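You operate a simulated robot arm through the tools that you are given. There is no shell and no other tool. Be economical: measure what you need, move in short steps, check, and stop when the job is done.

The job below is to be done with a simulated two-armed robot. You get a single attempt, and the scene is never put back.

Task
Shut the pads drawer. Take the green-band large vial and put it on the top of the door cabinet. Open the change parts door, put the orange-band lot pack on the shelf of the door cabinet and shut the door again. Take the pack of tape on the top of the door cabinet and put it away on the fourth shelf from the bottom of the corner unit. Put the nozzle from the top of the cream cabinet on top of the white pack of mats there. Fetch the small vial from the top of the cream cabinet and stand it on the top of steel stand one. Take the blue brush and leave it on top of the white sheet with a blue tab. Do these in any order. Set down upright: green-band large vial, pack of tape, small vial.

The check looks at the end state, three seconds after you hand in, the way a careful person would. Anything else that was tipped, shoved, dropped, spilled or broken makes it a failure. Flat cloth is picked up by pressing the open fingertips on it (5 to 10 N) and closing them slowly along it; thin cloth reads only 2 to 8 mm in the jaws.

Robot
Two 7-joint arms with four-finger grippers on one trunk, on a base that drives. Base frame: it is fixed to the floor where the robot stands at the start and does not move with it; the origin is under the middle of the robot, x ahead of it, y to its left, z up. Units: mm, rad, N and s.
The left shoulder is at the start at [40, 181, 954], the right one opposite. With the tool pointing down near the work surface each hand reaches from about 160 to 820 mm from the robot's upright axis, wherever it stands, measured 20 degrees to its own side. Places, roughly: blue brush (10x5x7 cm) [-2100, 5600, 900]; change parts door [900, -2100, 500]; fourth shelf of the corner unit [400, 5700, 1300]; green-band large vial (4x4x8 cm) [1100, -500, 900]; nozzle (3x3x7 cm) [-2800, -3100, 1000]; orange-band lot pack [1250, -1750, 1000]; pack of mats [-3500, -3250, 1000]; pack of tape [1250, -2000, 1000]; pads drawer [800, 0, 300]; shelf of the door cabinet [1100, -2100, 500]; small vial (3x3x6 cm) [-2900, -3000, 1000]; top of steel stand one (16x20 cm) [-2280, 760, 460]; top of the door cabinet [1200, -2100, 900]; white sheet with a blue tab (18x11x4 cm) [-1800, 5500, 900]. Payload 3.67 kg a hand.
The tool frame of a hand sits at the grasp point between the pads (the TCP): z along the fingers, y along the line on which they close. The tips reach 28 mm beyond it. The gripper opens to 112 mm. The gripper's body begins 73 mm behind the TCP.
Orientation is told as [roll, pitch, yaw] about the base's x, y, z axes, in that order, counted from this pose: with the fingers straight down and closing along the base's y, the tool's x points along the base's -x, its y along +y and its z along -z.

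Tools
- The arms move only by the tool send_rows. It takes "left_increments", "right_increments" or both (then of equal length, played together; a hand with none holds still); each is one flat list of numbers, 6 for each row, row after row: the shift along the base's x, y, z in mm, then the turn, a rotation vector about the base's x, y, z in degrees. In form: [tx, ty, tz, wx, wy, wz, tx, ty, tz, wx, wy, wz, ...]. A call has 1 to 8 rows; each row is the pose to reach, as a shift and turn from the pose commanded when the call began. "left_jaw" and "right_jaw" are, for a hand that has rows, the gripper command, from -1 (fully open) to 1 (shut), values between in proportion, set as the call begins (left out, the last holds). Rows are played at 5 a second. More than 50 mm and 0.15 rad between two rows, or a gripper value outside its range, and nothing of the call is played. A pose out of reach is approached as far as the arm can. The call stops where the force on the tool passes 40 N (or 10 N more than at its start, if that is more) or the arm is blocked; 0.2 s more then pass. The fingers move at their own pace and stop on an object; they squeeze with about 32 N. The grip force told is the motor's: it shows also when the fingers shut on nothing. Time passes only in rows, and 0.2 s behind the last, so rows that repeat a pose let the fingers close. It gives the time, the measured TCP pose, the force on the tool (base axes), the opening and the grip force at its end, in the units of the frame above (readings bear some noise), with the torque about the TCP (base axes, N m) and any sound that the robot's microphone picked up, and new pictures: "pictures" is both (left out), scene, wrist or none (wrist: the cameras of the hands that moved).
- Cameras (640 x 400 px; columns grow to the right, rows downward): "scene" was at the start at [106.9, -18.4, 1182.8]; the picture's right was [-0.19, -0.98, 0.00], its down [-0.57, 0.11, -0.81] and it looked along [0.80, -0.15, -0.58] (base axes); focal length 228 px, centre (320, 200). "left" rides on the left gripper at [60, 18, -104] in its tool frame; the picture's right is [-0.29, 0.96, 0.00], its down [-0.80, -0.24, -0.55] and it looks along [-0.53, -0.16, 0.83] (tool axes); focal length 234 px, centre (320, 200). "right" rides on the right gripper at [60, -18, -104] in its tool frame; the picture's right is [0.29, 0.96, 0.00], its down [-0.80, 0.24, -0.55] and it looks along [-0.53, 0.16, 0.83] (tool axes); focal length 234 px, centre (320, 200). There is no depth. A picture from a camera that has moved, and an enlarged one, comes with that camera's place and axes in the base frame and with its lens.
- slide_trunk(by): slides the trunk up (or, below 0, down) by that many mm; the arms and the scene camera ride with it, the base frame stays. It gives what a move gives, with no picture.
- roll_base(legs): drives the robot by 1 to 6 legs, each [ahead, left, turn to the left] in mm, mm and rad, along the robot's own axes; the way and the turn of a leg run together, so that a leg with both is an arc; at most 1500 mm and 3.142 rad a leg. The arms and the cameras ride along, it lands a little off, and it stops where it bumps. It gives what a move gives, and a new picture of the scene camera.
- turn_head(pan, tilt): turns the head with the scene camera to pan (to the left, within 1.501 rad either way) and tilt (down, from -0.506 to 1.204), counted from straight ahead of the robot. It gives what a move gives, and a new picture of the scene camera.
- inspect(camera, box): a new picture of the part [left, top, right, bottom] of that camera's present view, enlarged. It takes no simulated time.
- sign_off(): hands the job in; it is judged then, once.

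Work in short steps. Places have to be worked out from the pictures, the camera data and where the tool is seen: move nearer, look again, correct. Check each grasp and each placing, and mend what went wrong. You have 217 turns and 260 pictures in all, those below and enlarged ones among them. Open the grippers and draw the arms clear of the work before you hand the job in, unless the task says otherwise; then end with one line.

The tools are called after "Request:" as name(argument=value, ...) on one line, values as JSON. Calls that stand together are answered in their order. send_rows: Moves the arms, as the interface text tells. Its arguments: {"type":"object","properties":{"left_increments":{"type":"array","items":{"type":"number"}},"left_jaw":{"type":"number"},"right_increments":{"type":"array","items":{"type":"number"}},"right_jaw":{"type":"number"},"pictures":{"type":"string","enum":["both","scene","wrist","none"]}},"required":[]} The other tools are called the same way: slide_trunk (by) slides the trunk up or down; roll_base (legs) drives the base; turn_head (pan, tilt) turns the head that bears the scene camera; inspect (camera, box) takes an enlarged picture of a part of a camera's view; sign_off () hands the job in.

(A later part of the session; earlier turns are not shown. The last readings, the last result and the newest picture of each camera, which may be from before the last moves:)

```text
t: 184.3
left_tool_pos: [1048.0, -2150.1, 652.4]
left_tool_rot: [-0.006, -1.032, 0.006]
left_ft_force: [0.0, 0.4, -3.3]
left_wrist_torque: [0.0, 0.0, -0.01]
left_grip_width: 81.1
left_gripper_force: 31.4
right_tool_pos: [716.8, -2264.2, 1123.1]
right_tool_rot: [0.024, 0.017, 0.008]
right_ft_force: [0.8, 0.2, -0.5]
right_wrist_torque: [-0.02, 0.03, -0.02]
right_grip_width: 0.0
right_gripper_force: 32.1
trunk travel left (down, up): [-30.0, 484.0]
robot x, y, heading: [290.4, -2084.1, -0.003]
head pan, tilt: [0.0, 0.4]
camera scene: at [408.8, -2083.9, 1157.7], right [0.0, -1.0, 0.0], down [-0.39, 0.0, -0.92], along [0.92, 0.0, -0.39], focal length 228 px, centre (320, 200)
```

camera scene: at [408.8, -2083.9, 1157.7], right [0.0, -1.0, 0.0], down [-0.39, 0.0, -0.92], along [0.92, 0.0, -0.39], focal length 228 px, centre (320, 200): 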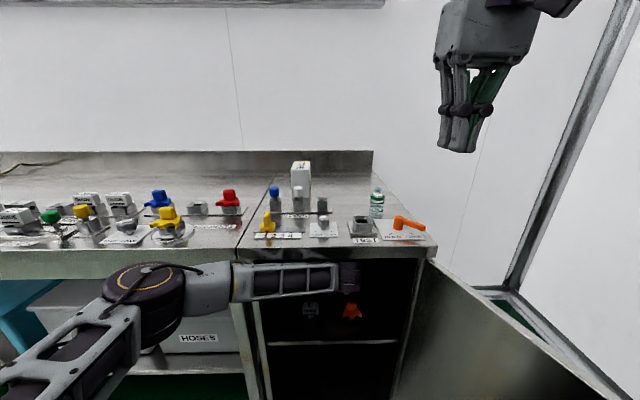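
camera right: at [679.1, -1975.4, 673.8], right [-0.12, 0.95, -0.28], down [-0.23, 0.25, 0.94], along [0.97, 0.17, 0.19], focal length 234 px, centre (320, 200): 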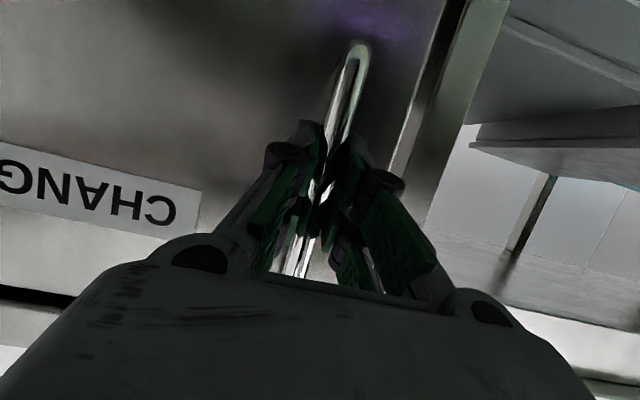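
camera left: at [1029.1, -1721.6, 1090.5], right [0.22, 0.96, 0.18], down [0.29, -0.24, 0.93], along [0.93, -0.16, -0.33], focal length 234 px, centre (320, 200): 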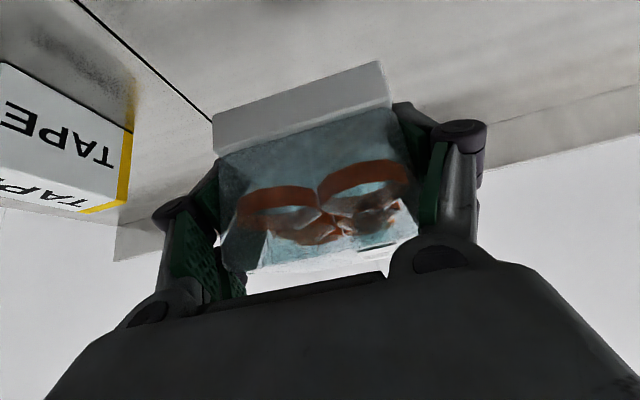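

Near end is past the items. I move 20 mm further in and lower while levelling the pack to pitch -38°.

Request:
send_rows(left_increments=[10, 5, 0, 0, 0, 0, 22, 10, 0, 0, 0, 0, 22, 10, -20, 0, 4, 0, 22, 10, -40, 0, 8, 0, 22, 10, -60, 0, 12, 0, 22, 10, -80, 0, 16, 0, 22, 10, -98, 0, 19, 0, 22, 10, -112, 0, 21.3, 0], pictures="scene")

```text
t: 186.1
left_tool_pos: [1069.4, -2142.1, 542.7]
left_tool_rot: [-0.006, -0.666, 0.005]
left_ft_force: [-0.3, 0.3, -1.9]
left_wrist_torque: [0.02, 0.06, 0.0]
left_grip_width: 80.8
left_gripper_force: 32.4
right_tool_pos: [713.8, -2265.1, 1125.5]
right_tool_rot: [0.026, 0.016, 0.008]
right_ft_force: [-0.7, -0.1, -1.3]
right_wrist_torque: [0.0, 0.0, 0.03]
right_grip_width: 0.0
right_gripper_force: 32.7
trunk travel left (down, up): [-30.0, 484.0]
robot x, y, heading: [293.7, -2080.2, 0.001]
head pan, tilt: [0.0, 0.4]
camera scene: at [407.6, -2084.1, 1158.0], right [-0.01, -1.0, 0.0], down [-0.39, 0.0, -0.92], along [0.92, 0.0, -0.39], focal length 228 px, centre (320, 200)
```

scene: 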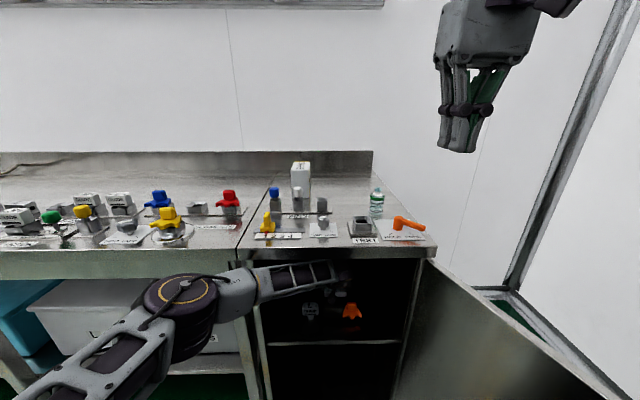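

Items undisturbed. I lower in small steps until the pack touches.

Request:
send_rows(left_increments=[0, 0, -4, 0, 0, 0, 0, 0, -8, 0, 0, 0, 0, 0, -12, 0, 0, 0, 0, 0, -16, 0, 0, 0], pictures="none")

```text
t: 187.1
left_tool_pos: [1067.1, -2141.8, 524.7]
left_tool_rot: [-0.007, -0.662, 0.002]
left_ft_force: [0.6, 0.8, -2.3]
left_wrist_torque: [-0.01, 0.08, 0.02]
left_grip_width: 80.8
left_gripper_force: 32.4
right_tool_pos: [714.2, -2263.4, 1124.6]
right_tool_rot: [0.024, 0.016, 0.011]
right_ft_force: [0.1, 0.7, -0.4]
right_wrist_torque: [0.03, -0.01, -0.02]
right_grip_width: 0.0
right_gripper_force: 31.9
trunk travel left (down, up): [-30.0, 484.0]
robot x, y, heading: [293.6, -2083.3, -0.009]
head pan, tilt: [0.0, 0.4]
```

Request:
send_rows(left_increments=[0, 0, -3, 0, 0, 0, 0, 0, -6, 0, 0, 0, 0, 0, -9, 0, 0, 0, 0, 0, -12, 0, 0, 0], pictures="none")

```text
t: 188.1
left_tool_pos: [1070.6, -2141.4, 516.2]
left_tool_rot: [-0.006, -0.669, 0.003]
left_ft_force: [-1.9, 0.8, 12.8]
left_wrist_torque: [0.46, 0.53, 0.01]
left_grip_width: 81.3
left_gripper_force: 30.9
right_tool_pos: [712.4, -2264.4, 1126.1]
right_tool_rot: [0.024, 0.016, 0.007]
right_ft_force: [-0.1, 0.6, -0.2]
right_wrist_torque: [0.01, -0.01, 0.0]
right_grip_width: 0.0
right_gripper_force: 32.2
trunk travel left (down, up): [-30.0, 484.0]
robot x, y, heading: [293.9, -2082.4, -0.004]
head pan, tilt: [0.0, 0.4]
```

Contact at z≈516: the pack rests on the shelf. I open and withdraw up along the finger axis.

Request:
send_rows(left_increments=[0, 0, 0, 0, 0, 0, 0, 0, 0, 0, 0, 0, 0, 0, 0, 0, 0, 0], left_jaw=-0.8, pictures="none")

Request:
send_rows(left_increments=[-18, 0, 24, 0, 0, 0, -36, 0, 47, 0, 0, 0, -55, 0, 70, 0, 0, 0, -75, 0, 90, 0, -4, 0, -95, 0, 105, 0, -8, 0, -115, 0, 120, 0, -12, 0], pictures="both")

```text
t: 188.9
left_tool_pos: [1070.5, -2141.0, 513.9]
left_tool_rot: [-0.003, -0.664, 0.004]
left_ft_force: [-0.1, -0.5, 0.2]
left_wrist_torque: [-0.02, 0.02, 0.01]
left_grip_width: 100.8
left_gripper_force: 0.1
right_tool_pos: [714.7, -2265.0, 1124.4]
right_tool_rot: [0.025, 0.014, 0.01]
right_ft_force: [0.4, -0.1, 0.3]
right_wrist_torque: [-0.01, -0.02, -0.02]
right_grip_width: 0.0
right_gripper_force: 32.0
trunk travel left (down, up): [-30.0, 484.0]
robot x, y, heading: [295.3, -2078.1, -0.003]
head pan, tilt: [0.0, 0.4]
```

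```text
t: 190.3
left_tool_pos: [956.9, -2140.1, 634.1]
left_tool_rot: [-0.009, -0.876, 0.007]
left_ft_force: [0.1, 0.9, 0.5]
left_wrist_torque: [0.0, -0.04, -0.02]
left_grip_width: 101.0
left_gripper_force: 0.0
right_tool_pos: [714.5, -2263.8, 1125.6]
right_tool_rot: [0.025, 0.015, 0.009]
right_ft_force: [-0.9, 0.6, 0.1]
right_wrist_torque: [0.0, -0.02, 0.0]
right_grip_width: 0.0
right_gripper_force: 32.1
trunk travel left (down, up): [-30.0, 484.0]
robot x, y, heading: [294.5, -2081.8, -0.007]
head pan, tilt: [0.0, 0.4]
camera scene: at [406.7, -2083.7, 1158.3], right [0.0, -1.0, 0.0], down [-0.39, 0.0, -0.92], along [0.92, 0.0, -0.39], focal length 228 px, centre (320, 200)
camera left: at [839.2, -2122.1, 655.2], right [0.18, 0.96, 0.22], down [0.08, -0.23, 0.97], along [0.98, -0.16, -0.12], focal length 234 px, centre (320, 200)
```

scene: 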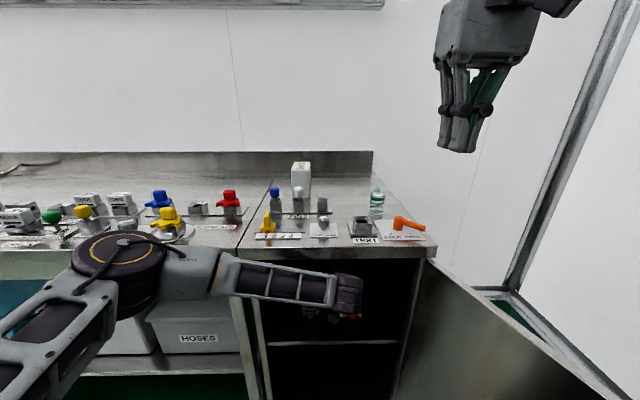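
left: 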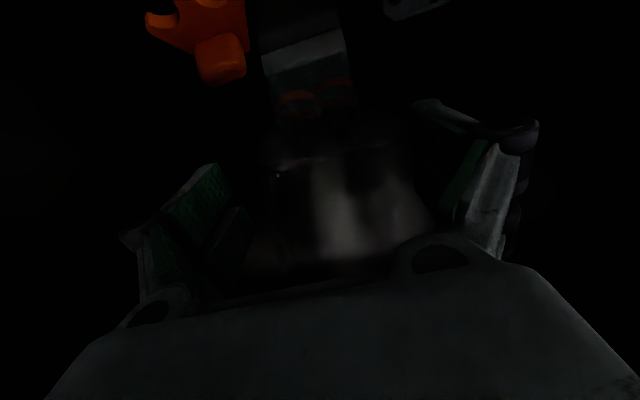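

The pack is on the shelf behind the parts. I back out straight.

Request:
roll_base(legs=[[-375, 0, 0]])

Request:
inspect(camera="scene", box=[240, 170, 400, 340])

Request:
slide_trunk(by=250)

```text
t: 192.8
left_tool_pos: [584.4, -2139.1, 632.1]
left_tool_rot: [-0.006, -0.873, 0.004]
left_ft_force: [0.2, -1.1, 1.4]
left_wrist_torque: [0.02, -0.01, -0.02]
left_grip_width: 100.9
left_gripper_force: 0.0
right_tool_pos: [342.3, -2263.0, 1124.7]
right_tool_rot: [0.024, 0.016, 0.008]
right_ft_force: [-0.1, 0.0, 0.2]
right_wrist_torque: [-0.03, -0.05, 0.01]
right_grip_width: 0.0
right_gripper_force: 32.7
trunk travel left (down, up): [-30.0, 484.0]
robot x, y, heading: [-82.1, -2079.1, -0.01]
head pan, tilt: [0.0, 0.4]
camera scene: at [34.2, -2082.0, 1158.1], right [0.0, -1.0, 0.0], down [-0.39, 0.0, -0.92], along [0.92, 0.0, -0.39], focal length 228 px, centre (320, 200)
```

scene: 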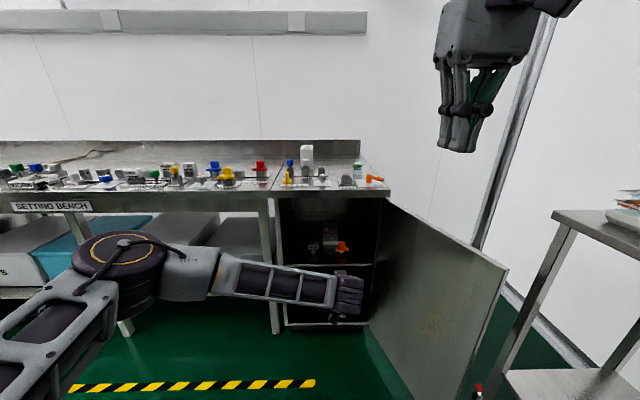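

```text
2.35 times, centred on (320, 255) of scene
camera zoom: at [34.2, -2082.0, 1158.1], right [0.0, -1.0, 0.0], down [-0.39, 0.0, -0.92], along [0.92, 0.0, -0.39], focal length 536 px, centre (320, 71)
```

zoom: 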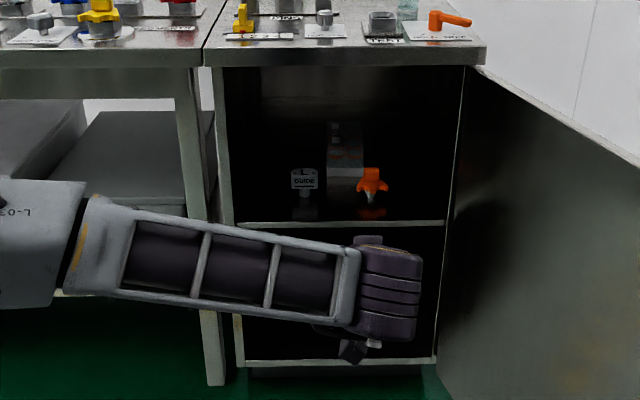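

```text
t: 195.3
left_tool_pos: [584.6, -2138.6, 883.0]
left_tool_rot: [-0.004, -0.873, 0.004]
left_ft_force: [0.6, -0.1, -0.2]
left_wrist_torque: [-0.03, 0.03, -0.03]
left_grip_width: 100.9
left_gripper_force: 0.0
right_tool_pos: [342.2, -2262.3, 1375.7]
right_tool_rot: [0.025, 0.018, 0.008]
right_ft_force: [-0.1, 1.0, -0.1]
right_wrist_torque: [-0.05, 0.0, -0.03]
right_grip_width: 0.4
right_gripper_force: 31.9
trunk travel left (down, up): [-280.0, 234.0]
robot x, y, heading: [-76.3, -2079.0, -0.004]
head pan, tilt: [0.0, 0.4]
```

Pack stands properly. Now to close the door: shift right, bring the left fist (tool vertical) over the door's top to its outer side.

Request:
roll_base(legs=[[0, -130, 0]])

Request:
send_rows(left_increments=[-12, -40, 9, 0, 7.2, 0, -24, -80, 18, 0, 14.4, 0, -36, -120, 27, 0, 21.6, 0, -48, -160, 36, 0, 28.8, 0, -60, -200, 45, 0, 36, 0, -72, -240, 50, 0, 43.2, 0, -84, -275, 50, 0, 50, 0], left_jaw=1, pictures="both")

```text
t: 196.6
left_tool_pos: [584.9, -2268.6, 882.6]
left_tool_rot: [-0.005, -0.872, 0.004]
left_ft_force: [-0.2, -1.1, -0.3]
left_wrist_torque: [0.03, 0.01, 0.01]
left_grip_width: 100.5
left_gripper_force: 0.1
right_tool_pos: [342.1, -2392.6, 1375.7]
right_tool_rot: [0.026, 0.016, 0.01]
right_ft_force: [0.4, -0.7, 1.4]
right_wrist_torque: [-0.03, 0.02, -0.04]
right_grip_width: 0.1
right_gripper_force: 32.8
trunk travel left (down, up): [-280.0, 234.0]
robot x, y, heading: [-77.1, -2207.8, -0.002]
head pan, tilt: [0.0, 0.4]
camera scene: at [34.6, -2213.1, 1408.5], right [0.0, -1.0, 0.0], down [-0.39, 0.0, -0.92], along [0.92, 0.0, -0.39], focal length 228 px, centre (320, 200)
```

scene: 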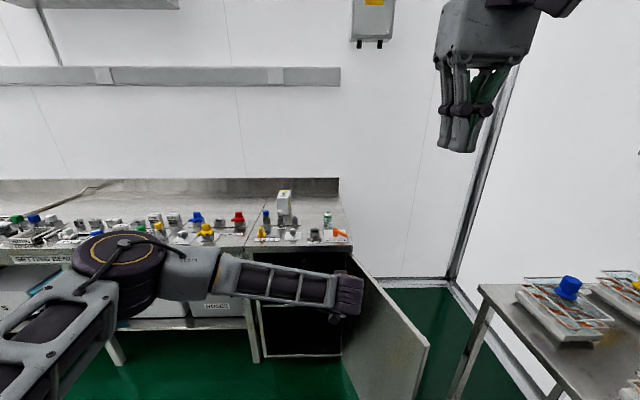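

```text
t: 198.2
left_tool_pos: [472.5, -2475.5, 912.0]
left_tool_rot: [-0.001, -0.077, 0.004]
left_ft_force: [-0.1, -0.9, -0.1]
left_wrist_torque: [-0.01, -0.03, -0.03]
left_grip_width: 0.0
left_gripper_force: 32.3
left hand out of reach, approached as far as the arm can: row 6, 7
right_tool_pos: [342.9, -2393.9, 1376.0]
right_tool_rot: [0.025, 0.016, 0.01]
right_ft_force: [-1.0, -0.4, -0.6]
right_wrist_torque: [0.01, 0.02, 0.02]
right_grip_width: 0.3
right_gripper_force: 31.9
trunk travel left (down, up): [-280.0, 234.0]
robot x, y, heading: [-79.7, -2213.0, -0.007]
head pan, tilt: [0.0, 0.4]
camera scene: at [34.5, -2214.1, 1408.5], right [0.0, -1.0, 0.0], down [-0.39, 0.0, -0.92], along [0.92, 0.0, -0.39], focal length 228 px, centre (320, 200)
camera left: at [405.9, -2456.6, 1010.7], right [0.28, 0.96, 0.02], down [0.75, -0.24, 0.61], along [0.59, -0.16, -0.79], focal length 234 px, centre (320, 200)
```

scene: 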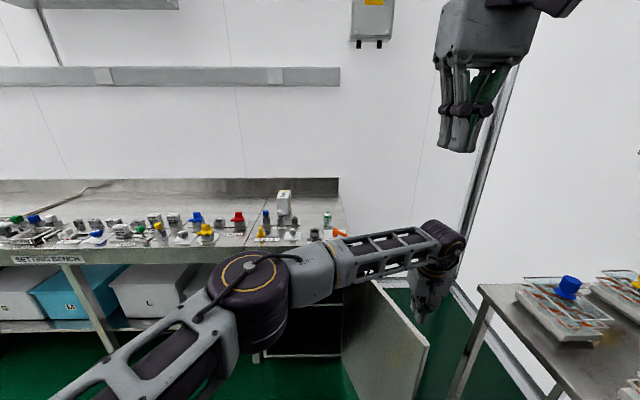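
left: 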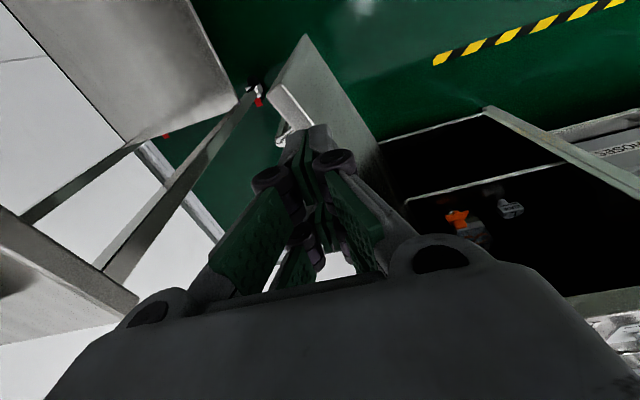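

The fist is above the door's outer side; free edge ≈(413, -2465). I shift the base right a little more, then lower the fist to z≈800 (above the handle).

Request:
roll_base(legs=[[40, -60, 0]])

Request:
send_rows(left_increments=[0, 0, -30, 0, 0, 0, 0, 0, -60, 0, 0, 0, 0, 0, -90, 0, 0, 0, 0, 0, -112, 0, 0, 0], pictures="both")

```text
t: 199.3
left_tool_pos: [513.7, -2533.1, 911.2]
left_tool_rot: [0.0, -0.08, 0.001]
left_ft_force: [0.0, -1.0, -0.4]
left_wrist_torque: [-0.01, 0.02, -0.01]
left_grip_width: 0.0
left_gripper_force: 32.3
right_tool_pos: [382.2, -2453.0, 1375.4]
right_tool_rot: [0.026, 0.016, 0.008]
right_ft_force: [0.7, 0.1, -0.2]
right_wrist_torque: [-0.01, 0.03, 0.01]
right_grip_width: 0.3
right_gripper_force: 32.3
trunk travel left (down, up): [-280.0, 234.0]
robot x, y, heading: [-41.2, -2268.0, 0.001]
head pan, tilt: [0.0, 0.4]
camera scene: at [74.6, -2272.6, 1408.5], right [0.0, -1.0, 0.0], down [-0.39, 0.0, -0.92], along [0.92, 0.0, -0.39], focal length 228 px, centre (320, 200)
```

scene: 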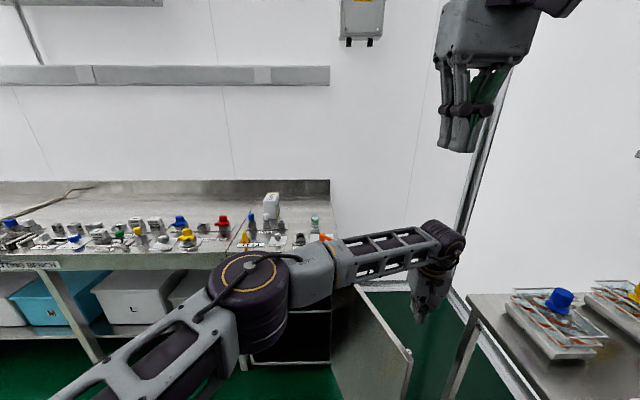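

```text
t: 200.3
left_tool_pos: [516.5, -2527.2, 797.4]
left_tool_rot: [-0.001, -0.081, 0.004]
left_ft_force: [0.2, 0.2, -0.6]
left_wrist_torque: [0.0, -0.03, -0.01]
left_grip_width: 0.1
left_gripper_force: 31.6
left hand out of reach, approached as far as the arm can: row 4
right_tool_pos: [381.8, -2451.2, 1375.4]
right_tool_rot: [0.026, 0.016, 0.009]
right_ft_force: [-0.3, -0.1, -0.1]
right_wrist_torque: [-0.02, 0.02, -0.04]
right_grip_width: 0.0
right_gripper_force: 32.3
trunk travel left (down, up): [-280.0, 234.0]
robot x, y, heading: [-37.7, -2271.0, -0.005]
head pan, tilt: [0.0, 0.4]
camera scene: at [74.6, -2271.7, 1408.5], right [-0.01, -1.0, 0.0], down [-0.39, 0.0, -0.92], along [0.92, 0.0, -0.39], focal length 228 px, centre (320, 200)
camera left: at [448.7, -2509.0, 896.5], right [0.28, 0.96, 0.02], down [0.75, -0.24, 0.62], along [0.6, -0.16, -0.79], focal length 234 px, centre (320, 200)
```

scene: 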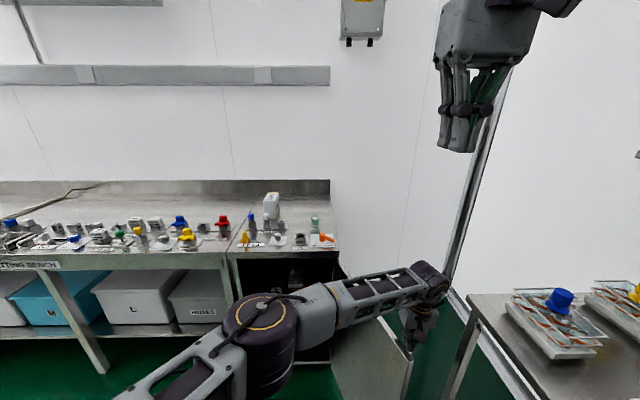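
left: 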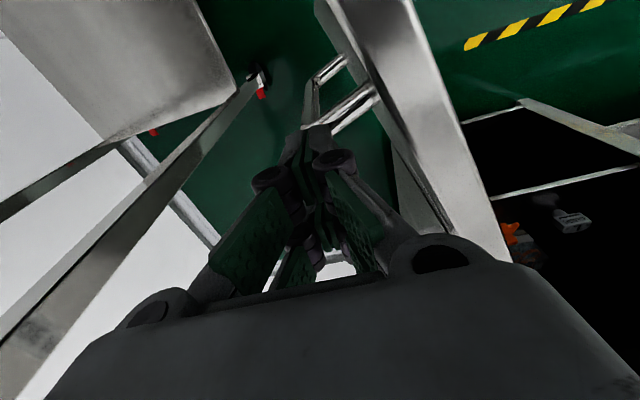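

The fist is on the outer side of the door. I draw it toward +y to swing the door back past 90°.

Request:
send_rows(left_increments=[-5, 35, 0, 0, 0, 0, -10, 70, 0, 0, 0, 0, -15, 100, 0, 0, 0, 0, -20, 130, 0, 0, 0, 0, -22, 160, 0, 0, 0, 0, -22, 190, 0, 0, 0, 0, -20, 220, 0, 0, 0, 0, -15, 250, 0, 0, 0, 0], pictures="scene")

```text
t: 202.1
left_tool_pos: [500.2, -2278.5, 798.4]
left_tool_rot: [-0.003, -0.081, 0.0]
left_ft_force: [0.7, 0.2, 0.6]
left_wrist_torque: [-0.02, -0.01, 0.04]
left_grip_width: 0.0
left_gripper_force: 32.5
right_tool_pos: [382.0, -2451.5, 1376.1]
right_tool_rot: [0.024, 0.015, 0.008]
right_ft_force: [0.2, 0.0, -0.5]
right_wrist_torque: [-0.04, -0.01, -0.01]
right_grip_width: 0.2
right_gripper_force: 32.2
trunk travel left (down, up): [-280.0, 234.0]
robot x, y, heading: [-39.5, -2263.9, -0.003]
head pan, tilt: [0.0, 0.4]
camera scene: at [74.6, -2271.4, 1408.5], right [-0.01, -1.0, 0.0], down [-0.39, 0.0, -0.92], along [0.92, -0.01, -0.39], focal length 228 px, centre (320, 200)
```

scene: 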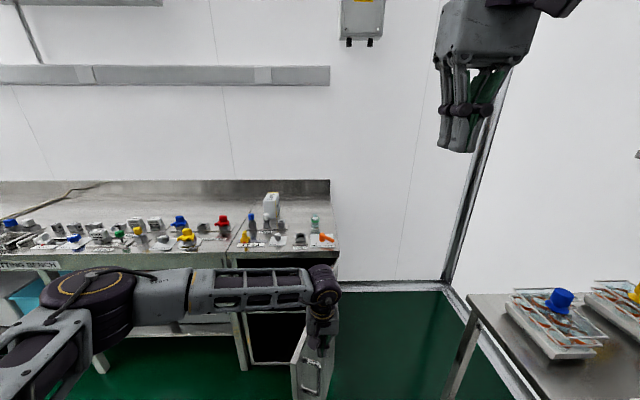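

The door follows well (~75°). I continue along the closing arc.

Request:
send_rows(left_increments=[2, 35, 0, 0, 0, 0, 8, 70, 0, 0, 0, 0, 18, 105, 0, 0, 0, 0, 32, 138, 0, 0, 0, 0, 50, 168, 0, 0, 0, 0, 72, 196, 0, 0, 0, 0, 97, 222, 0, 0, 0, 0, 125, 245, 0, 0, 0, 0], pictures="scene")

```text
t: 203.9
left_tool_pos: [623.9, -2032.9, 798.0]
left_tool_rot: [-0.003, -0.077, 0.001]
left_ft_force: [0.9, 1.0, 0.2]
left_wrist_torque: [-0.03, 0.01, 0.0]
left_grip_width: 0.1
left_gripper_force: 31.9
right_tool_pos: [382.1, -2452.0, 1375.6]
right_tool_rot: [0.023, 0.017, 0.01]
right_ft_force: [0.2, -0.4, 1.1]
right_wrist_torque: [-0.01, -0.01, -0.01]
right_grip_width: 0.0
right_gripper_force: 31.7
trunk travel left (down, up): [-280.0, 234.0]
robot x, y, heading: [-39.0, -2272.0, -0.007]
head pan, tilt: [0.0, 0.4]
camera scene: at [75.2, -2272.1, 1408.4], right [-0.01, -1.0, 0.0], down [-0.39, 0.0, -0.92], along [0.92, 0.0, -0.39], focal length 228 px, centre (320, 200)
```

scene: 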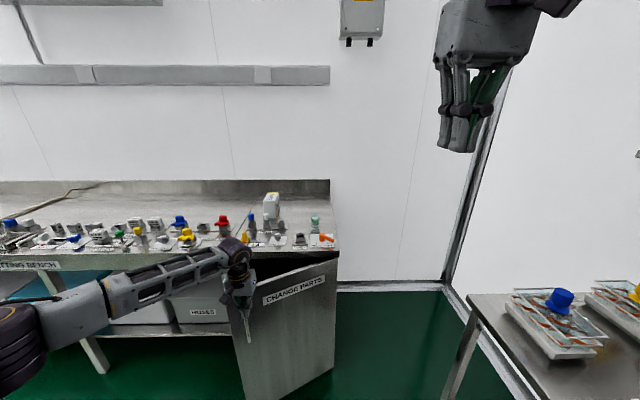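

About 32° left. I push it further by driving ahead 120 mm with the fist on the face.

Request:
roll_base(legs=[[60, 10, 0], [60, 8, 0]])

Request:
send_rows(left_increments=[15, 0, 0, 0, 0, 0, 30, 0, 0, 0, 0, 0, 45, 0, 0, 0, 0, 0, 60, 0, 0, 0, 0, 0, 75, 0, 0, 0, 0, 0, 90, 0, 0, 0, 0, 0], pictures="scene")

```text
t: 205.4
left_tool_pos: [739.3, -2014.3, 800.9]
left_tool_rot: [-0.001, -0.082, 0.003]
left_ft_force: [-1.0, 0.5, -0.6]
left_wrist_torque: [-0.01, 0.01, -0.01]
left_grip_width: 0.0
left_gripper_force: 31.7
right_tool_pos: [496.1, -2433.2, 1376.6]
right_tool_rot: [0.025, 0.016, 0.011]
right_ft_force: [-0.2, 0.2, 1.1]
right_wrist_torque: [0.0, 0.0, 0.02]
right_grip_width: 0.0
right_gripper_force: 32.0
trunk travel left (down, up): [-280.0, 234.0]
robot x, y, heading: [73.6, -2253.1, -0.003]
head pan, tilt: [0.0, 0.4]
camera scene: at [188.3, -2253.8, 1408.6], right [0.0, -1.0, 0.0], down [-0.39, 0.0, -0.92], along [0.92, 0.0, -0.39], focal length 228 px, centre (320, 200)
```

scene: 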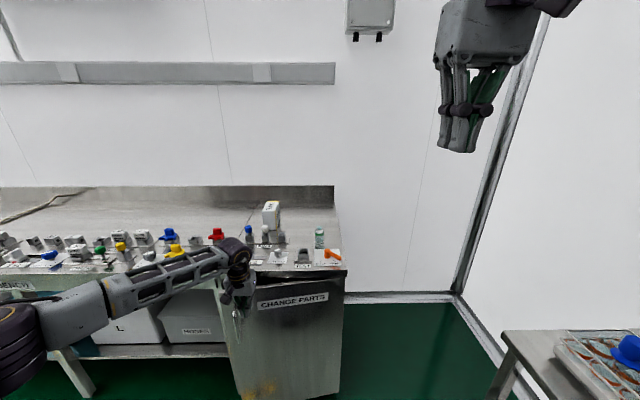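

```text
t: 206.7
left_tool_pos: [814.0, -2013.7, 800.0]
left_tool_rot: [0.002, -0.066, 0.005]
left_ft_force: [-4.6, -0.4, 1.5]
left_wrist_torque: [0.03, -0.33, 0.01]
left_grip_width: 0.0
left_gripper_force: 31.9
right_tool_pos: [496.2, -2434.8, 1376.1]
right_tool_rot: [0.023, 0.017, 0.01]
right_ft_force: [0.4, 0.1, -0.7]
right_wrist_torque: [-0.02, 0.0, 0.01]
right_grip_width: 0.0
right_gripper_force: 31.9
trunk travel left (down, up): [-280.0, 234.0]
robot x, y, heading: [77.5, -2256.2, -0.001]
head pan, tilt: [0.0, 0.4]
stopped in row 6 (left hand): the force on the tool passed its limit at 58 N (the readings are from after the stop); the commanded pose is now the measured one
camera scene: at [188.5, -2254.3, 1408.5], right [0.0, -1.0, 0.0], down [-0.39, 0.0, -0.92], along [0.92, 0.0, -0.39], focal length 228 px, centre (320, 200)
```

scene: 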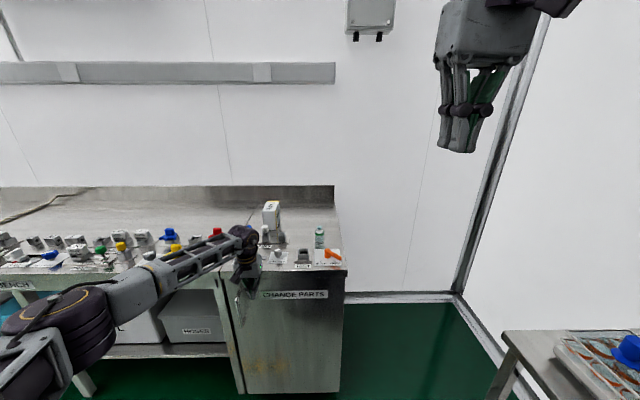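

A firm stop: door appears shut. I withdraw and inspect.

Request:
send_rows(left_increments=[-45, 0, 0, 0, 0, 0, -90, 0, 10, 0, 0, 0, -130, 10, 30, 0, 0, 0, -170, 20, 60, 0, 0, 0, -205, 30, 95, 0, 0, 0, -230, 40, 135, 0, 0, 0, -255, 50, 175, 0, 0, 0], pictures="none")

Request:
inspect(camera="scene", box=[180, 190, 380, 400])

```text
refused: row 4 steps farther than a row can; nothing moved
```

```text
1.90 times, centred on (280, 295) of scene
camera zoom: at [188.5, -2254.3, 1408.5], right [0.0, -1.0, 0.0], down [-0.39, 0.0, -0.92], along [0.92, 0.0, -0.39], focal length 434 px, centre (396, 19)
```

zoom: 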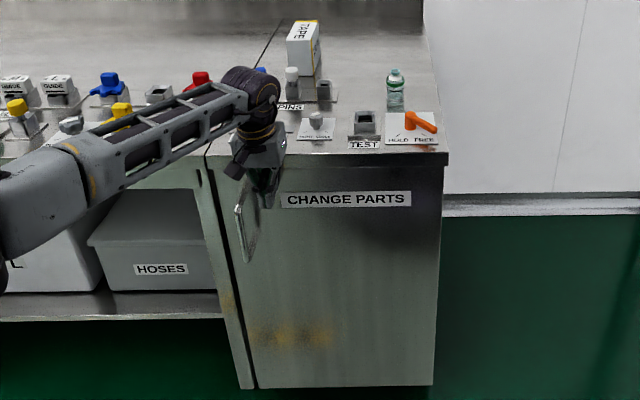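

Door is shut flush. I withdraw the left hand upward, then get ready for the tape.

Request:
send_rows(left_increments=[-45, 0, 0, 0, 0, 0, -85, 0, 15, 0, 0, 0, -120, 0, 45, 0, 0, 0, -150, 0, 80, 0, 0, 0, -175, 5, 120, 0, 0, 0, -195, 10, 162, 0, 0, 0, -205, 15, 208, 0, 0, 0, -210, 20, 255, 0, 0, 0], left_jaw=-1, pictures="none")

```text
t: 208.5
left_tool_pos: [605.4, -1995.5, 1052.6]
left_tool_rot: [-0.001, -0.067, 0.004]
left_ft_force: [-0.3, -0.3, 0.3]
left_wrist_torque: [0.02, -0.01, 0.04]
left_grip_width: 112.2
left_gripper_force: 0.0
right_tool_pos: [496.9, -2433.7, 1375.2]
right_tool_rot: [0.025, 0.015, 0.011]
right_ft_force: [0.0, 0.2, 0.3]
right_wrist_torque: [-0.02, -0.06, 0.01]
right_grip_width: 0.0
right_gripper_force: 32.0
trunk travel left (down, up): [-280.0, 234.0]
robot x, y, heading: [75.2, -2248.1, -0.0]
head pan, tilt: [0.0, 0.4]
```

I drive ahead 250 mm and tilt the left hand forward 45° above the tape.

Request:
roll_base(legs=[[250, 25, 0]])

Request:
send_rows(left_increments=[30, -7, 10, 0, -7, 0, 60, -14, 20, 0, -14, 0, 90, -21, 30, 0, -21, 0, 120, -28, 30, 0, -28, 0, 150, -35, 30, 0, -35, 0, 180, -42, 30, 0, -41, 0], pictures="wrist")

```text
t: 210.3
left_tool_pos: [857.6, -1975.5, 1053.5]
left_tool_rot: [0.0, -0.065, -0.003]
left_ft_force: [0.6, 0.6, -0.4]
left_wrist_torque: [0.02, -0.02, -0.01]
left_grip_width: 111.9
left_gripper_force: 0.0
right_tool_pos: [745.2, -2412.3, 1375.9]
right_tool_rot: [0.024, 0.015, 0.005]
right_ft_force: [0.6, -0.6, 0.0]
right_wrist_torque: [0.0, -0.01, 0.01]
right_grip_width: 0.0
right_gripper_force: 31.8
trunk travel left (down, up): [-280.0, 234.0]
robot x, y, heading: [323.4, -2232.0, -0.012]
head pan, tilt: [0.0, 0.4]
camera scene: at [437.7, -2230.8, 1408.5], right [-0.01, -1.0, 0.0], down [-0.39, 0.0, -0.92], along [0.92, -0.01, -0.39], focal length 228 px, centre (320, 200)
```

scene: 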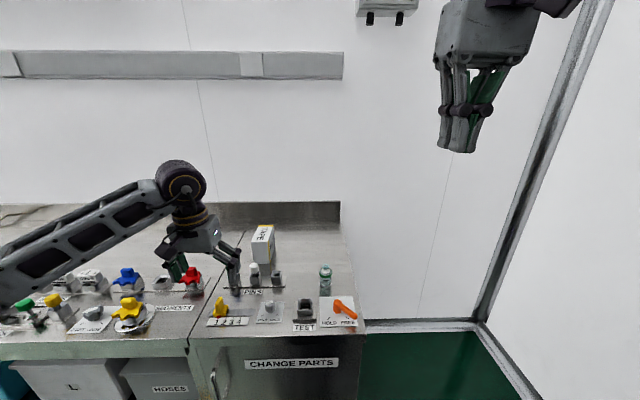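

```text
t: 211.7
left_tool_pos: [1037.8, -2018.7, 1082.8]
left_tool_rot: [0.004, -0.784, -0.006]
left_ft_force: [-1.2, -0.3, -0.5]
left_wrist_torque: [0.0, -0.01, 0.01]
left_grip_width: 112.0
left_gripper_force: 0.0
right_tool_pos: [744.2, -2413.2, 1375.1]
right_tool_rot: [0.024, 0.017, 0.005]
right_ft_force: [0.5, 0.1, 0.0]
right_wrist_torque: [0.02, 0.03, 0.01]
right_grip_width: 0.0
right_gripper_force: 32.1
trunk travel left (down, up): [-280.0, 234.0]
robot x, y, heading: [319.5, -2229.2, -0.009]
head pan, tilt: [0.0, 0.4]
camera left: at [924.0, -2000.5, 1114.8], right [0.21, 0.96, 0.21], down [0.17, -0.24, 0.95], along [0.96, -0.16, -0.22], focal length 234 px, centre (320, 200)
```

left: 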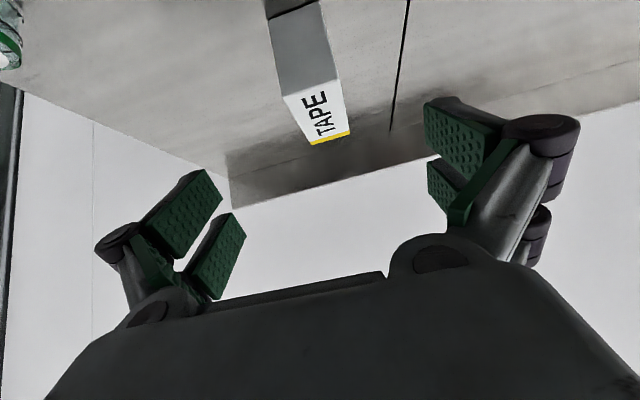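

Tape centre ≈(1170, -2019). To keep the camera housing above the pins I ease the tilt to -33°, go above, and descend to z≈932.

Request:
send_rows(left_increments=[35, 0, 0, 0, 3, 0, 70, 0, -10, 0, 6, 0, 105, 0, -30, 0, 9, 0, 138, 0, -60, 0, 12, 0, 138, 0, -95, 0, 12, 0, 138, 0, -125, 0, 12, 0, 138, 0, -150, 0, 12, 0], pictures="wrist")

```text
t: 213.3
left_tool_pos: [1173.5, -2018.4, 933.7]
left_tool_rot: [0.001, -0.572, -0.003]
left_ft_force: [0.2, 0.2, -0.2]
left_wrist_torque: [-0.02, 0.02, -0.02]
left_grip_width: 112.3
left_gripper_force: 0.0
right_tool_pos: [745.6, -2412.0, 1374.4]
right_tool_rot: [0.025, 0.017, 0.002]
right_ft_force: [0.5, 0.1, -0.1]
right_wrist_torque: [-0.02, 0.0, 0.05]
right_grip_width: 0.0
right_gripper_force: 31.7
trunk travel left (down, up): [-280.0, 234.0]
robot x, y, heading: [322.5, -2224.3, -0.008]
head pan, tilt: [0.0, 0.4]
camera left: at [1067.6, -1999.9, 988.9], right [0.24, 0.96, 0.16], down [0.37, -0.24, 0.9], along [0.9, -0.16, -0.41], focal length 234 px, centre (320, 200)
```

left: 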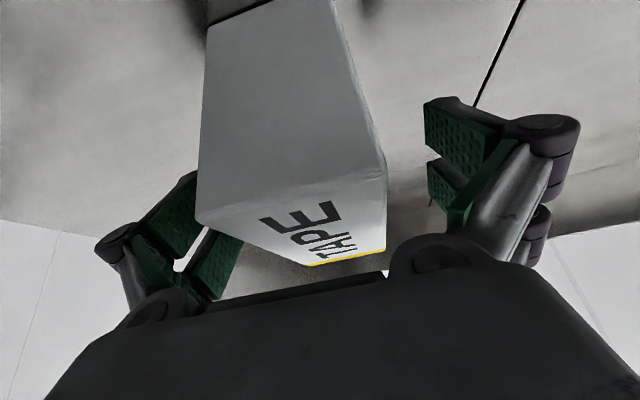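

Centred within tolerance; I close and lift.

Request:
send_rows(left_increments=[0, -2, 0, 0, 0, 0, 0, -2, 0, 0, 0, 0, 0, -2, 0, 0, 0, 0, 0, -2, 0, 0, 0, 0], left_jaw=1, pictures="none")

Request:
send_rows(left_increments=[0, 0, 30, 0, 0, 0, 0, 0, 70, 0, 0, 0, 0, 0, 110, 0, 0, 0, 0, 0, 150, 0, 0, 0], pictures="both")

```text
t: 214.3
left_tool_pos: [1172.4, -2020.1, 933.1]
left_tool_rot: [0.001, -0.573, -0.003]
left_ft_force: [-0.4, -0.4, 0.0]
left_wrist_torque: [0.01, 0.06, 0.05]
left_grip_width: 59.7
left_gripper_force: 32.6
right_tool_pos: [744.7, -2412.5, 1374.7]
right_tool_rot: [0.025, 0.018, 0.004]
right_ft_force: [0.4, -0.7, -0.5]
right_wrist_torque: [0.03, -0.04, 0.0]
right_grip_width: 0.0
right_gripper_force: 32.0
trunk travel left (down, up): [-280.0, 234.0]
robot x, y, heading: [327.9, -2231.1, -0.008]
head pan, tilt: [0.0, 0.4]
```

```text
t: 215.3
left_tool_pos: [1171.3, -2019.2, 1081.4]
left_tool_rot: [0.001, -0.57, -0.003]
left_ft_force: [-1.2, 0.0, -2.7]
left_wrist_torque: [0.02, 0.03, 0.03]
left_grip_width: 59.7
left_gripper_force: 31.9
right_tool_pos: [743.5, -2413.4, 1375.4]
right_tool_rot: [0.024, 0.016, 0.002]
right_ft_force: [-0.3, -0.2, 0.3]
right_wrist_torque: [0.02, -0.01, 0.04]
right_grip_width: 0.0
right_gripper_force: 31.9
trunk travel left (down, up): [-280.0, 234.0]
robot x, y, heading: [327.7, -2227.4, -0.007]
head pan, tilt: [0.0, 0.4]
camera scene: at [437.3, -2231.6, 1408.5], right [-0.01, -1.0, 0.0], down [-0.39, 0.0, -0.92], along [0.92, -0.01, -0.39], focal length 228 px, centre (320, 200)
camera left: at [1066.7, -2000.8, 1136.2], right [0.25, 0.96, 0.16], down [0.37, -0.24, 0.9], along [0.9, -0.16, -0.41], focal length 234 px, centre (320, 200)
```

scene: 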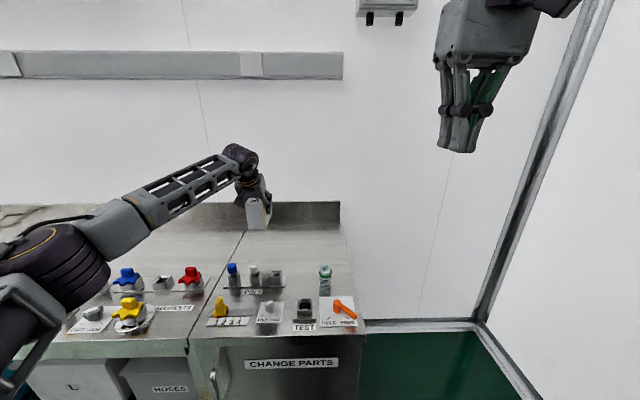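
left: 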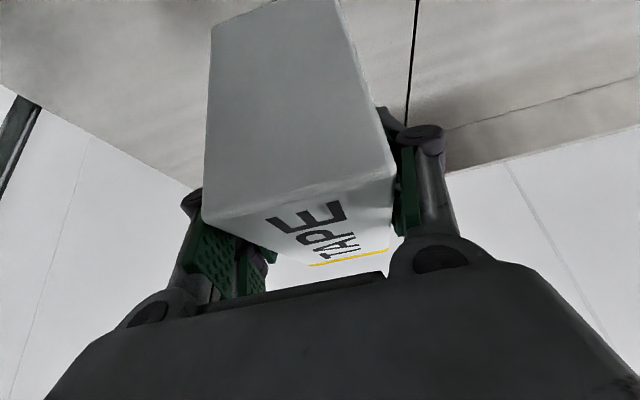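

Tape gripped upright. I back off, draw the left hand in, and move to open floor to turn and survey the cream cabinet side.

Request:
roll_base(legs=[[-450, 0, 0]])

Request:
send_rows(left_increments=[-40, 0, 15, 0, 0, 0, -80, 0, 30, 0, 0, 0, -120, 0, 45, 0, 0, 0, -160, 0, 60, 0, 0, 0, -200, 0, 75, 0, 0, 0, -240, 0, 90, 0, 0, 0], pictures="none")

Request:
roll_base(legs=[[0, 700, 0], [0, 0, 2.6]])

```text
t: 218.1
left_tool_pos: [717.6, -2010.1, 1080.8]
left_tool_rot: [0.001, -0.573, 0.003]
left_ft_force: [0.6, 0.6, -2.8]
left_wrist_torque: [0.04, 0.04, -0.01]
left_grip_width: 60.2
left_gripper_force: 31.9
right_tool_pos: [292.9, -2407.4, 1374.4]
right_tool_rot: [0.024, 0.018, 0.011]
right_ft_force: [-0.2, -0.4, -0.4]
right_wrist_torque: [0.0, -0.01, 0.06]
right_grip_width: 0.0
right_gripper_force: 32.3
trunk travel left (down, up): [-280.0, 234.0]
robot x, y, heading: [-130.0, -2225.4, -0.004]
head pan, tilt: [0.0, 0.4]
camera scene: at [-15.1, -2227.3, 1408.4], right [0.0, -1.0, 0.0], down [-0.39, 0.0, -0.92], along [0.92, 0.0, -0.39], focal length 228 px, centre (320, 200)
```

scene: 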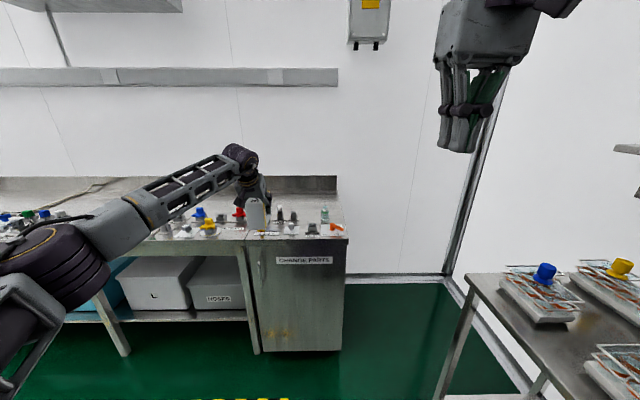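

```text
t: 219.5
left_tool_pos: [478.1, -2006.8, 1174.7]
left_tool_rot: [0.001, -0.574, 0.007]
left_ft_force: [-0.7, 0.1, -1.6]
left_wrist_torque: [-0.01, -0.03, 0.03]
left_grip_width: 59.8
left_gripper_force: 32.2
right_tool_pos: [291.3, -2406.4, 1375.9]
right_tool_rot: [0.025, 0.016, 0.012]
right_ft_force: [-0.5, 0.0, 0.1]
right_wrist_torque: [0.0, 0.0, 0.02]
right_grip_width: 0.0
right_gripper_force: 31.3
trunk travel left (down, up): [-280.0, 234.0]
robot x, y, heading: [-130.4, -2223.7, 0.001]
head pan, tilt: [0.0, 0.4]
```

```text
t: 228.2
left_tool_pos: [-480.8, -952.8, 1174.5]
left_tool_rot: [0.024, -0.571, 1.819]
left_ft_force: [0.0, -1.2, -2.5]
left_wrist_torque: [0.0, 0.02, 0.03]
left_grip_width: 60.1
left_gripper_force: 32.2
right_tool_pos: [-56.4, -1025.4, 1374.4]
right_tool_rot: [0.036, 0.013, 1.861]
right_ft_force: [0.6, -1.1, 1.4]
right_wrist_torque: [0.06, 0.01, -0.01]
right_grip_width: 0.0
right_gripper_force: 31.8
trunk travel left (down, up): [-280.0, 234.0]
robot x, y, heading: [-129.1, -1481.7, 1.851]
head pan, tilt: [0.0, 0.4]
stopped in leg 2: the robot was blocked; the commanded pose is now the measured one
camera scene: at [-145.5, -1373.3, 1409.0], right [0.96, 0.27, -0.01], down [0.09, -0.38, -0.92], along [-0.26, 0.89, -0.39], focal length 228 px, centre (320, 200)
```

scene: 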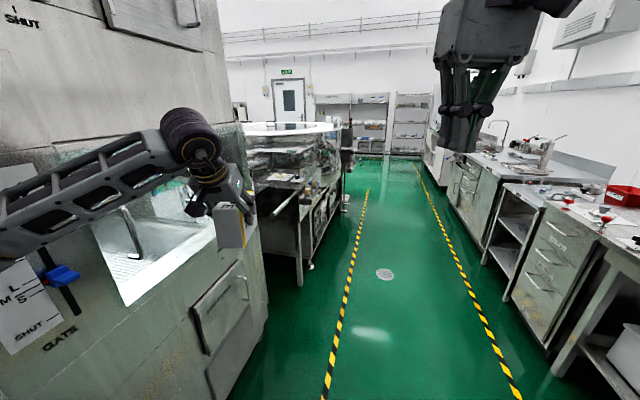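

The left arm touched the machine on the west side. I sidestep to the right, away from it.

Request:
roll_base(legs=[[0, -300, 0]])

```text
t: 230.3
left_tool_pos: [-215.2, -872.4, 1169.5]
left_tool_rot: [0.005, -0.567, 1.836]
left_ft_force: [-0.1, -0.2, -1.3]
left_wrist_torque: [0.0, 0.01, -0.01]
left_grip_width: 59.8
left_gripper_force: 32.7
right_tool_pos: [210.9, -944.5, 1375.0]
right_tool_rot: [0.025, 0.017, 1.86]
right_ft_force: [-0.6, 0.0, 0.2]
right_wrist_torque: [0.01, -0.06, 0.0]
right_grip_width: 0.0
right_gripper_force: 31.9
trunk travel left (down, up): [-280.0, 234.0]
robot x, y, heading: [154.8, -1400.1, 1.851]
head pan, tilt: [0.0, 0.4]
camera scene: at [122.2, -1292.1, 1408.4], right [0.96, 0.27, 0.0], down [0.11, -0.37, -0.92], along [-0.25, 0.89, -0.39], focal length 228 px, centre (320, 200)
```

scene: 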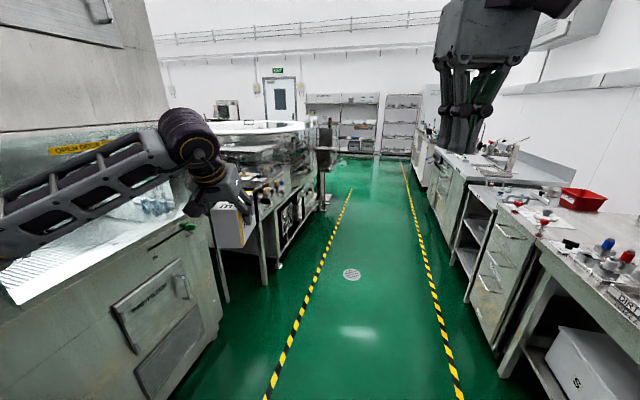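

I return south to (300, -2200) and look west with the head to find the passage.

Request:
roll_base(legs=[[-810, 60, 0]])

Request:
turn_head(pan=1.4, tilt=0.3)

```text
t: 234.9
left_tool_pos: [-36.9, -1691.4, 1169.2]
left_tool_rot: [0.004, -0.567, 1.803]
left_ft_force: [-0.1, 0.2, -2.4]
left_wrist_torque: [-0.07, 0.01, -0.02]
left_grip_width: 59.7
left_gripper_force: 32.1
right_tool_pos: [385.6, -1777.5, 1374.3]
right_tool_rot: [0.026, 0.018, 1.827]
right_ft_force: [-0.1, -0.2, 0.0]
right_wrist_torque: [0.01, 0.03, 0.01]
right_grip_width: 0.0
right_gripper_force: 32.2
trunk travel left (down, up): [-280.0, 234.0]
robot x, y, heading: [313.0, -2231.5, 1.816]
head pan, tilt: [0.0, 0.4]
camera scene: at [284.6, -2122.3, 1408.4], right [0.97, 0.24, 0.0], down [0.09, -0.38, -0.92], along [-0.22, 0.89, -0.39], focal length 228 px, centre (320, 200)
```

scene: 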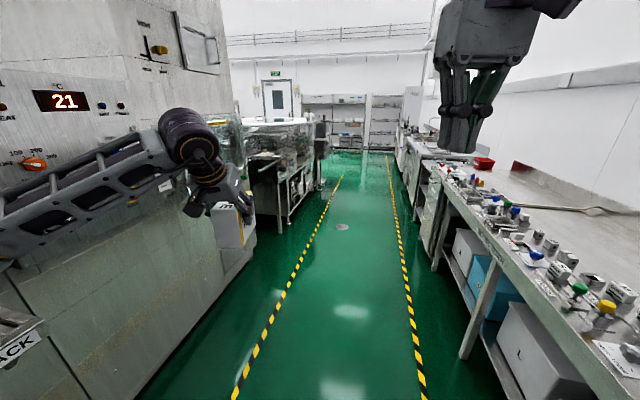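

```text
t: 236.4
left_tool_pos: [-39.2, -1691.5, 1169.4]
left_tool_rot: [0.005, -0.567, 1.801]
left_ft_force: [-0.1, -0.2, -3.0]
left_wrist_torque: [-0.05, -0.02, -0.04]
left_grip_width: 59.8
left_gripper_force: 31.7
right_tool_pos: [385.6, -1776.2, 1373.5]
right_tool_rot: [0.026, 0.018, 1.828]
right_ft_force: [0.6, 0.4, -0.3]
right_wrist_torque: [-0.01, -0.01, 0.02]
right_grip_width: 0.1
right_gripper_force: 32.1
trunk travel left (down, up): [-280.0, 234.0]
robot x, y, heading: [312.0, -2232.8, 1.815]
head pan, tilt: [1.4, 0.3]
camera scene: at [213.9, -2218.8, 1417.7], right [-0.07, 1.0, 0.0], down [0.3, 0.02, -0.96], along [-0.95, -0.07, -0.3], focal length 228 px, centre (320, 200)
```

scene: 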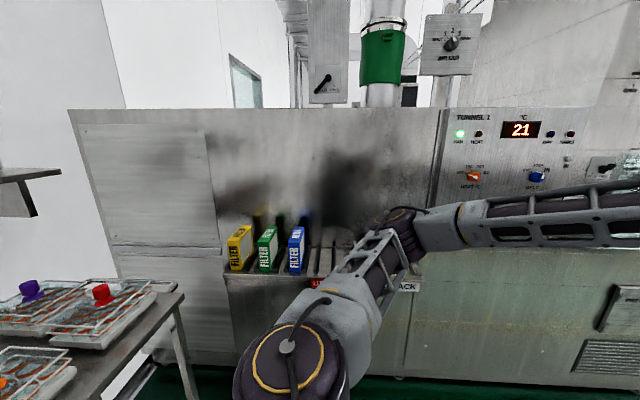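

The tunnel machine blocks the west here, so I go north: tape to the corner unit first. I face +y and drive up the aisle.

Request:
turn_head(pan=0.0, tilt=0.3)

Request:
roll_base(legs=[[0, 0, -0.245], [1500, 60, 0], [1500, 0, 0], [1500, 0, 0]])

```text
t: 237.9
left_tool_pos: [-38.0, -1691.1, 1168.2]
left_tool_rot: [0.006, -0.567, 1.802]
left_ft_force: [-0.6, 0.2, -3.0]
left_wrist_torque: [-0.01, -0.01, -0.03]
left_grip_width: 59.9
left_gripper_force: 32.4
right_tool_pos: [385.8, -1777.2, 1375.0]
right_tool_rot: [0.024, 0.017, 1.828]
right_ft_force: [0.5, -0.3, 0.6]
right_wrist_torque: [-0.02, 0.0, 0.02]
right_grip_width: 0.2
right_gripper_force: 31.6
trunk travel left (down, up): [-280.0, 234.0]
robot x, y, heading: [312.3, -2229.4, 1.813]
head pan, tilt: [0.0, 0.3]
camera scene: at [284.4, -2121.6, 1417.7], right [0.97, 0.24, 0.0], down [0.07, -0.29, -0.96], along [-0.23, 0.93, -0.3], focal length 228 px, centre (320, 200)
```

scene: 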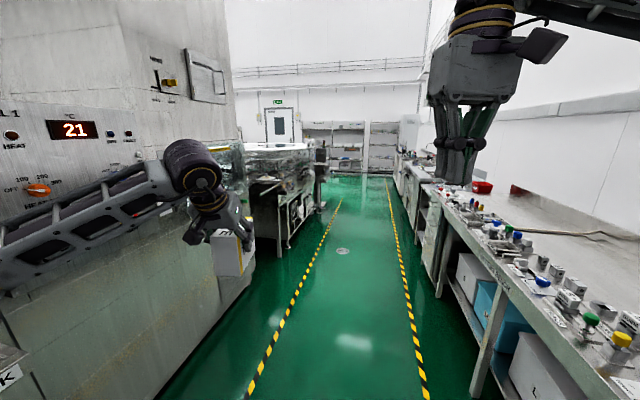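

```text
refused: leg 2 is longer than a leg can be; nothing moved
```

Request:
roll_base(legs=[[0, 0, -0.245], [1490, 40, 0], [1500, 0, 0], [1500, 0, 0]])

```text
t: 260.9
left_tool_pos: [112.8, 2857.5, 1170.0]
left_tool_rot: [0.006, -0.569, 1.548]
left_ft_force: [0.5, 0.2, -3.2]
left_wrist_torque: [-0.06, 0.01, 0.02]
left_grip_width: 59.6
left_gripper_force: 31.9
right_tool_pos: [499.5, 2668.9, 1374.4]
right_tool_rot: [0.024, 0.017, 1.574]
right_ft_force: [-0.2, -0.9, 0.7]
right_wrist_torque: [0.02, -0.05, 0.01]
right_grip_width: 0.0
right_gripper_force: 32.2
trunk travel left (down, up): [-280.0, 234.0]
robot x, y, heading: [315.8, 2250.7, 1.557]
head pan, tilt: [0.0, 0.3]
camera scene: at [315.9, 2361.0, 1417.7], right [1.0, -0.01, 0.0], down [0.0, -0.3, -0.96], along [0.01, 0.96, -0.3], focal length 228 px, centre (320, 200)
```

scene: 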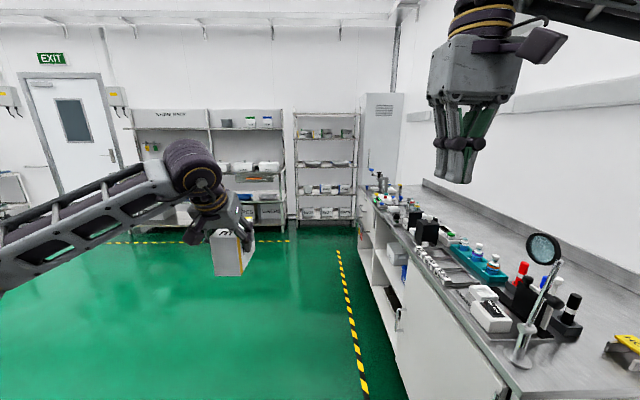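

The narrow shelving at the far end (centre x≈400) is the corner unit. I enlarge it.

Request:
inspect(camera="scene", box=[280, 95, 380, 235])

```text
2.86 times, centred on (330, 165) of scene
camera zoom: at [315.9, 2361.0, 1417.7], right [1.0, -0.01, 0.0], down [0.0, -0.3, -0.96], along [0.01, 0.96, -0.3], focal length 651 px, centre (291, 300)
```

zoom: 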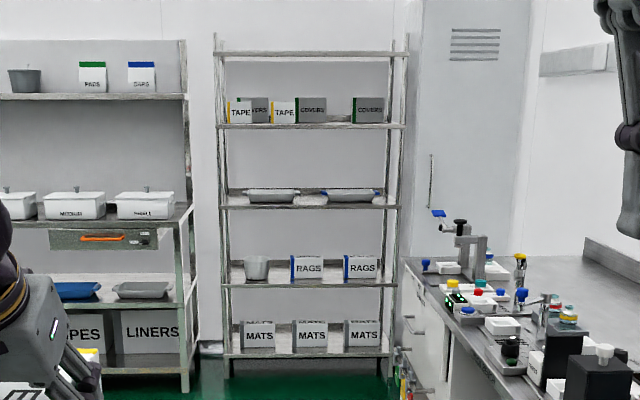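

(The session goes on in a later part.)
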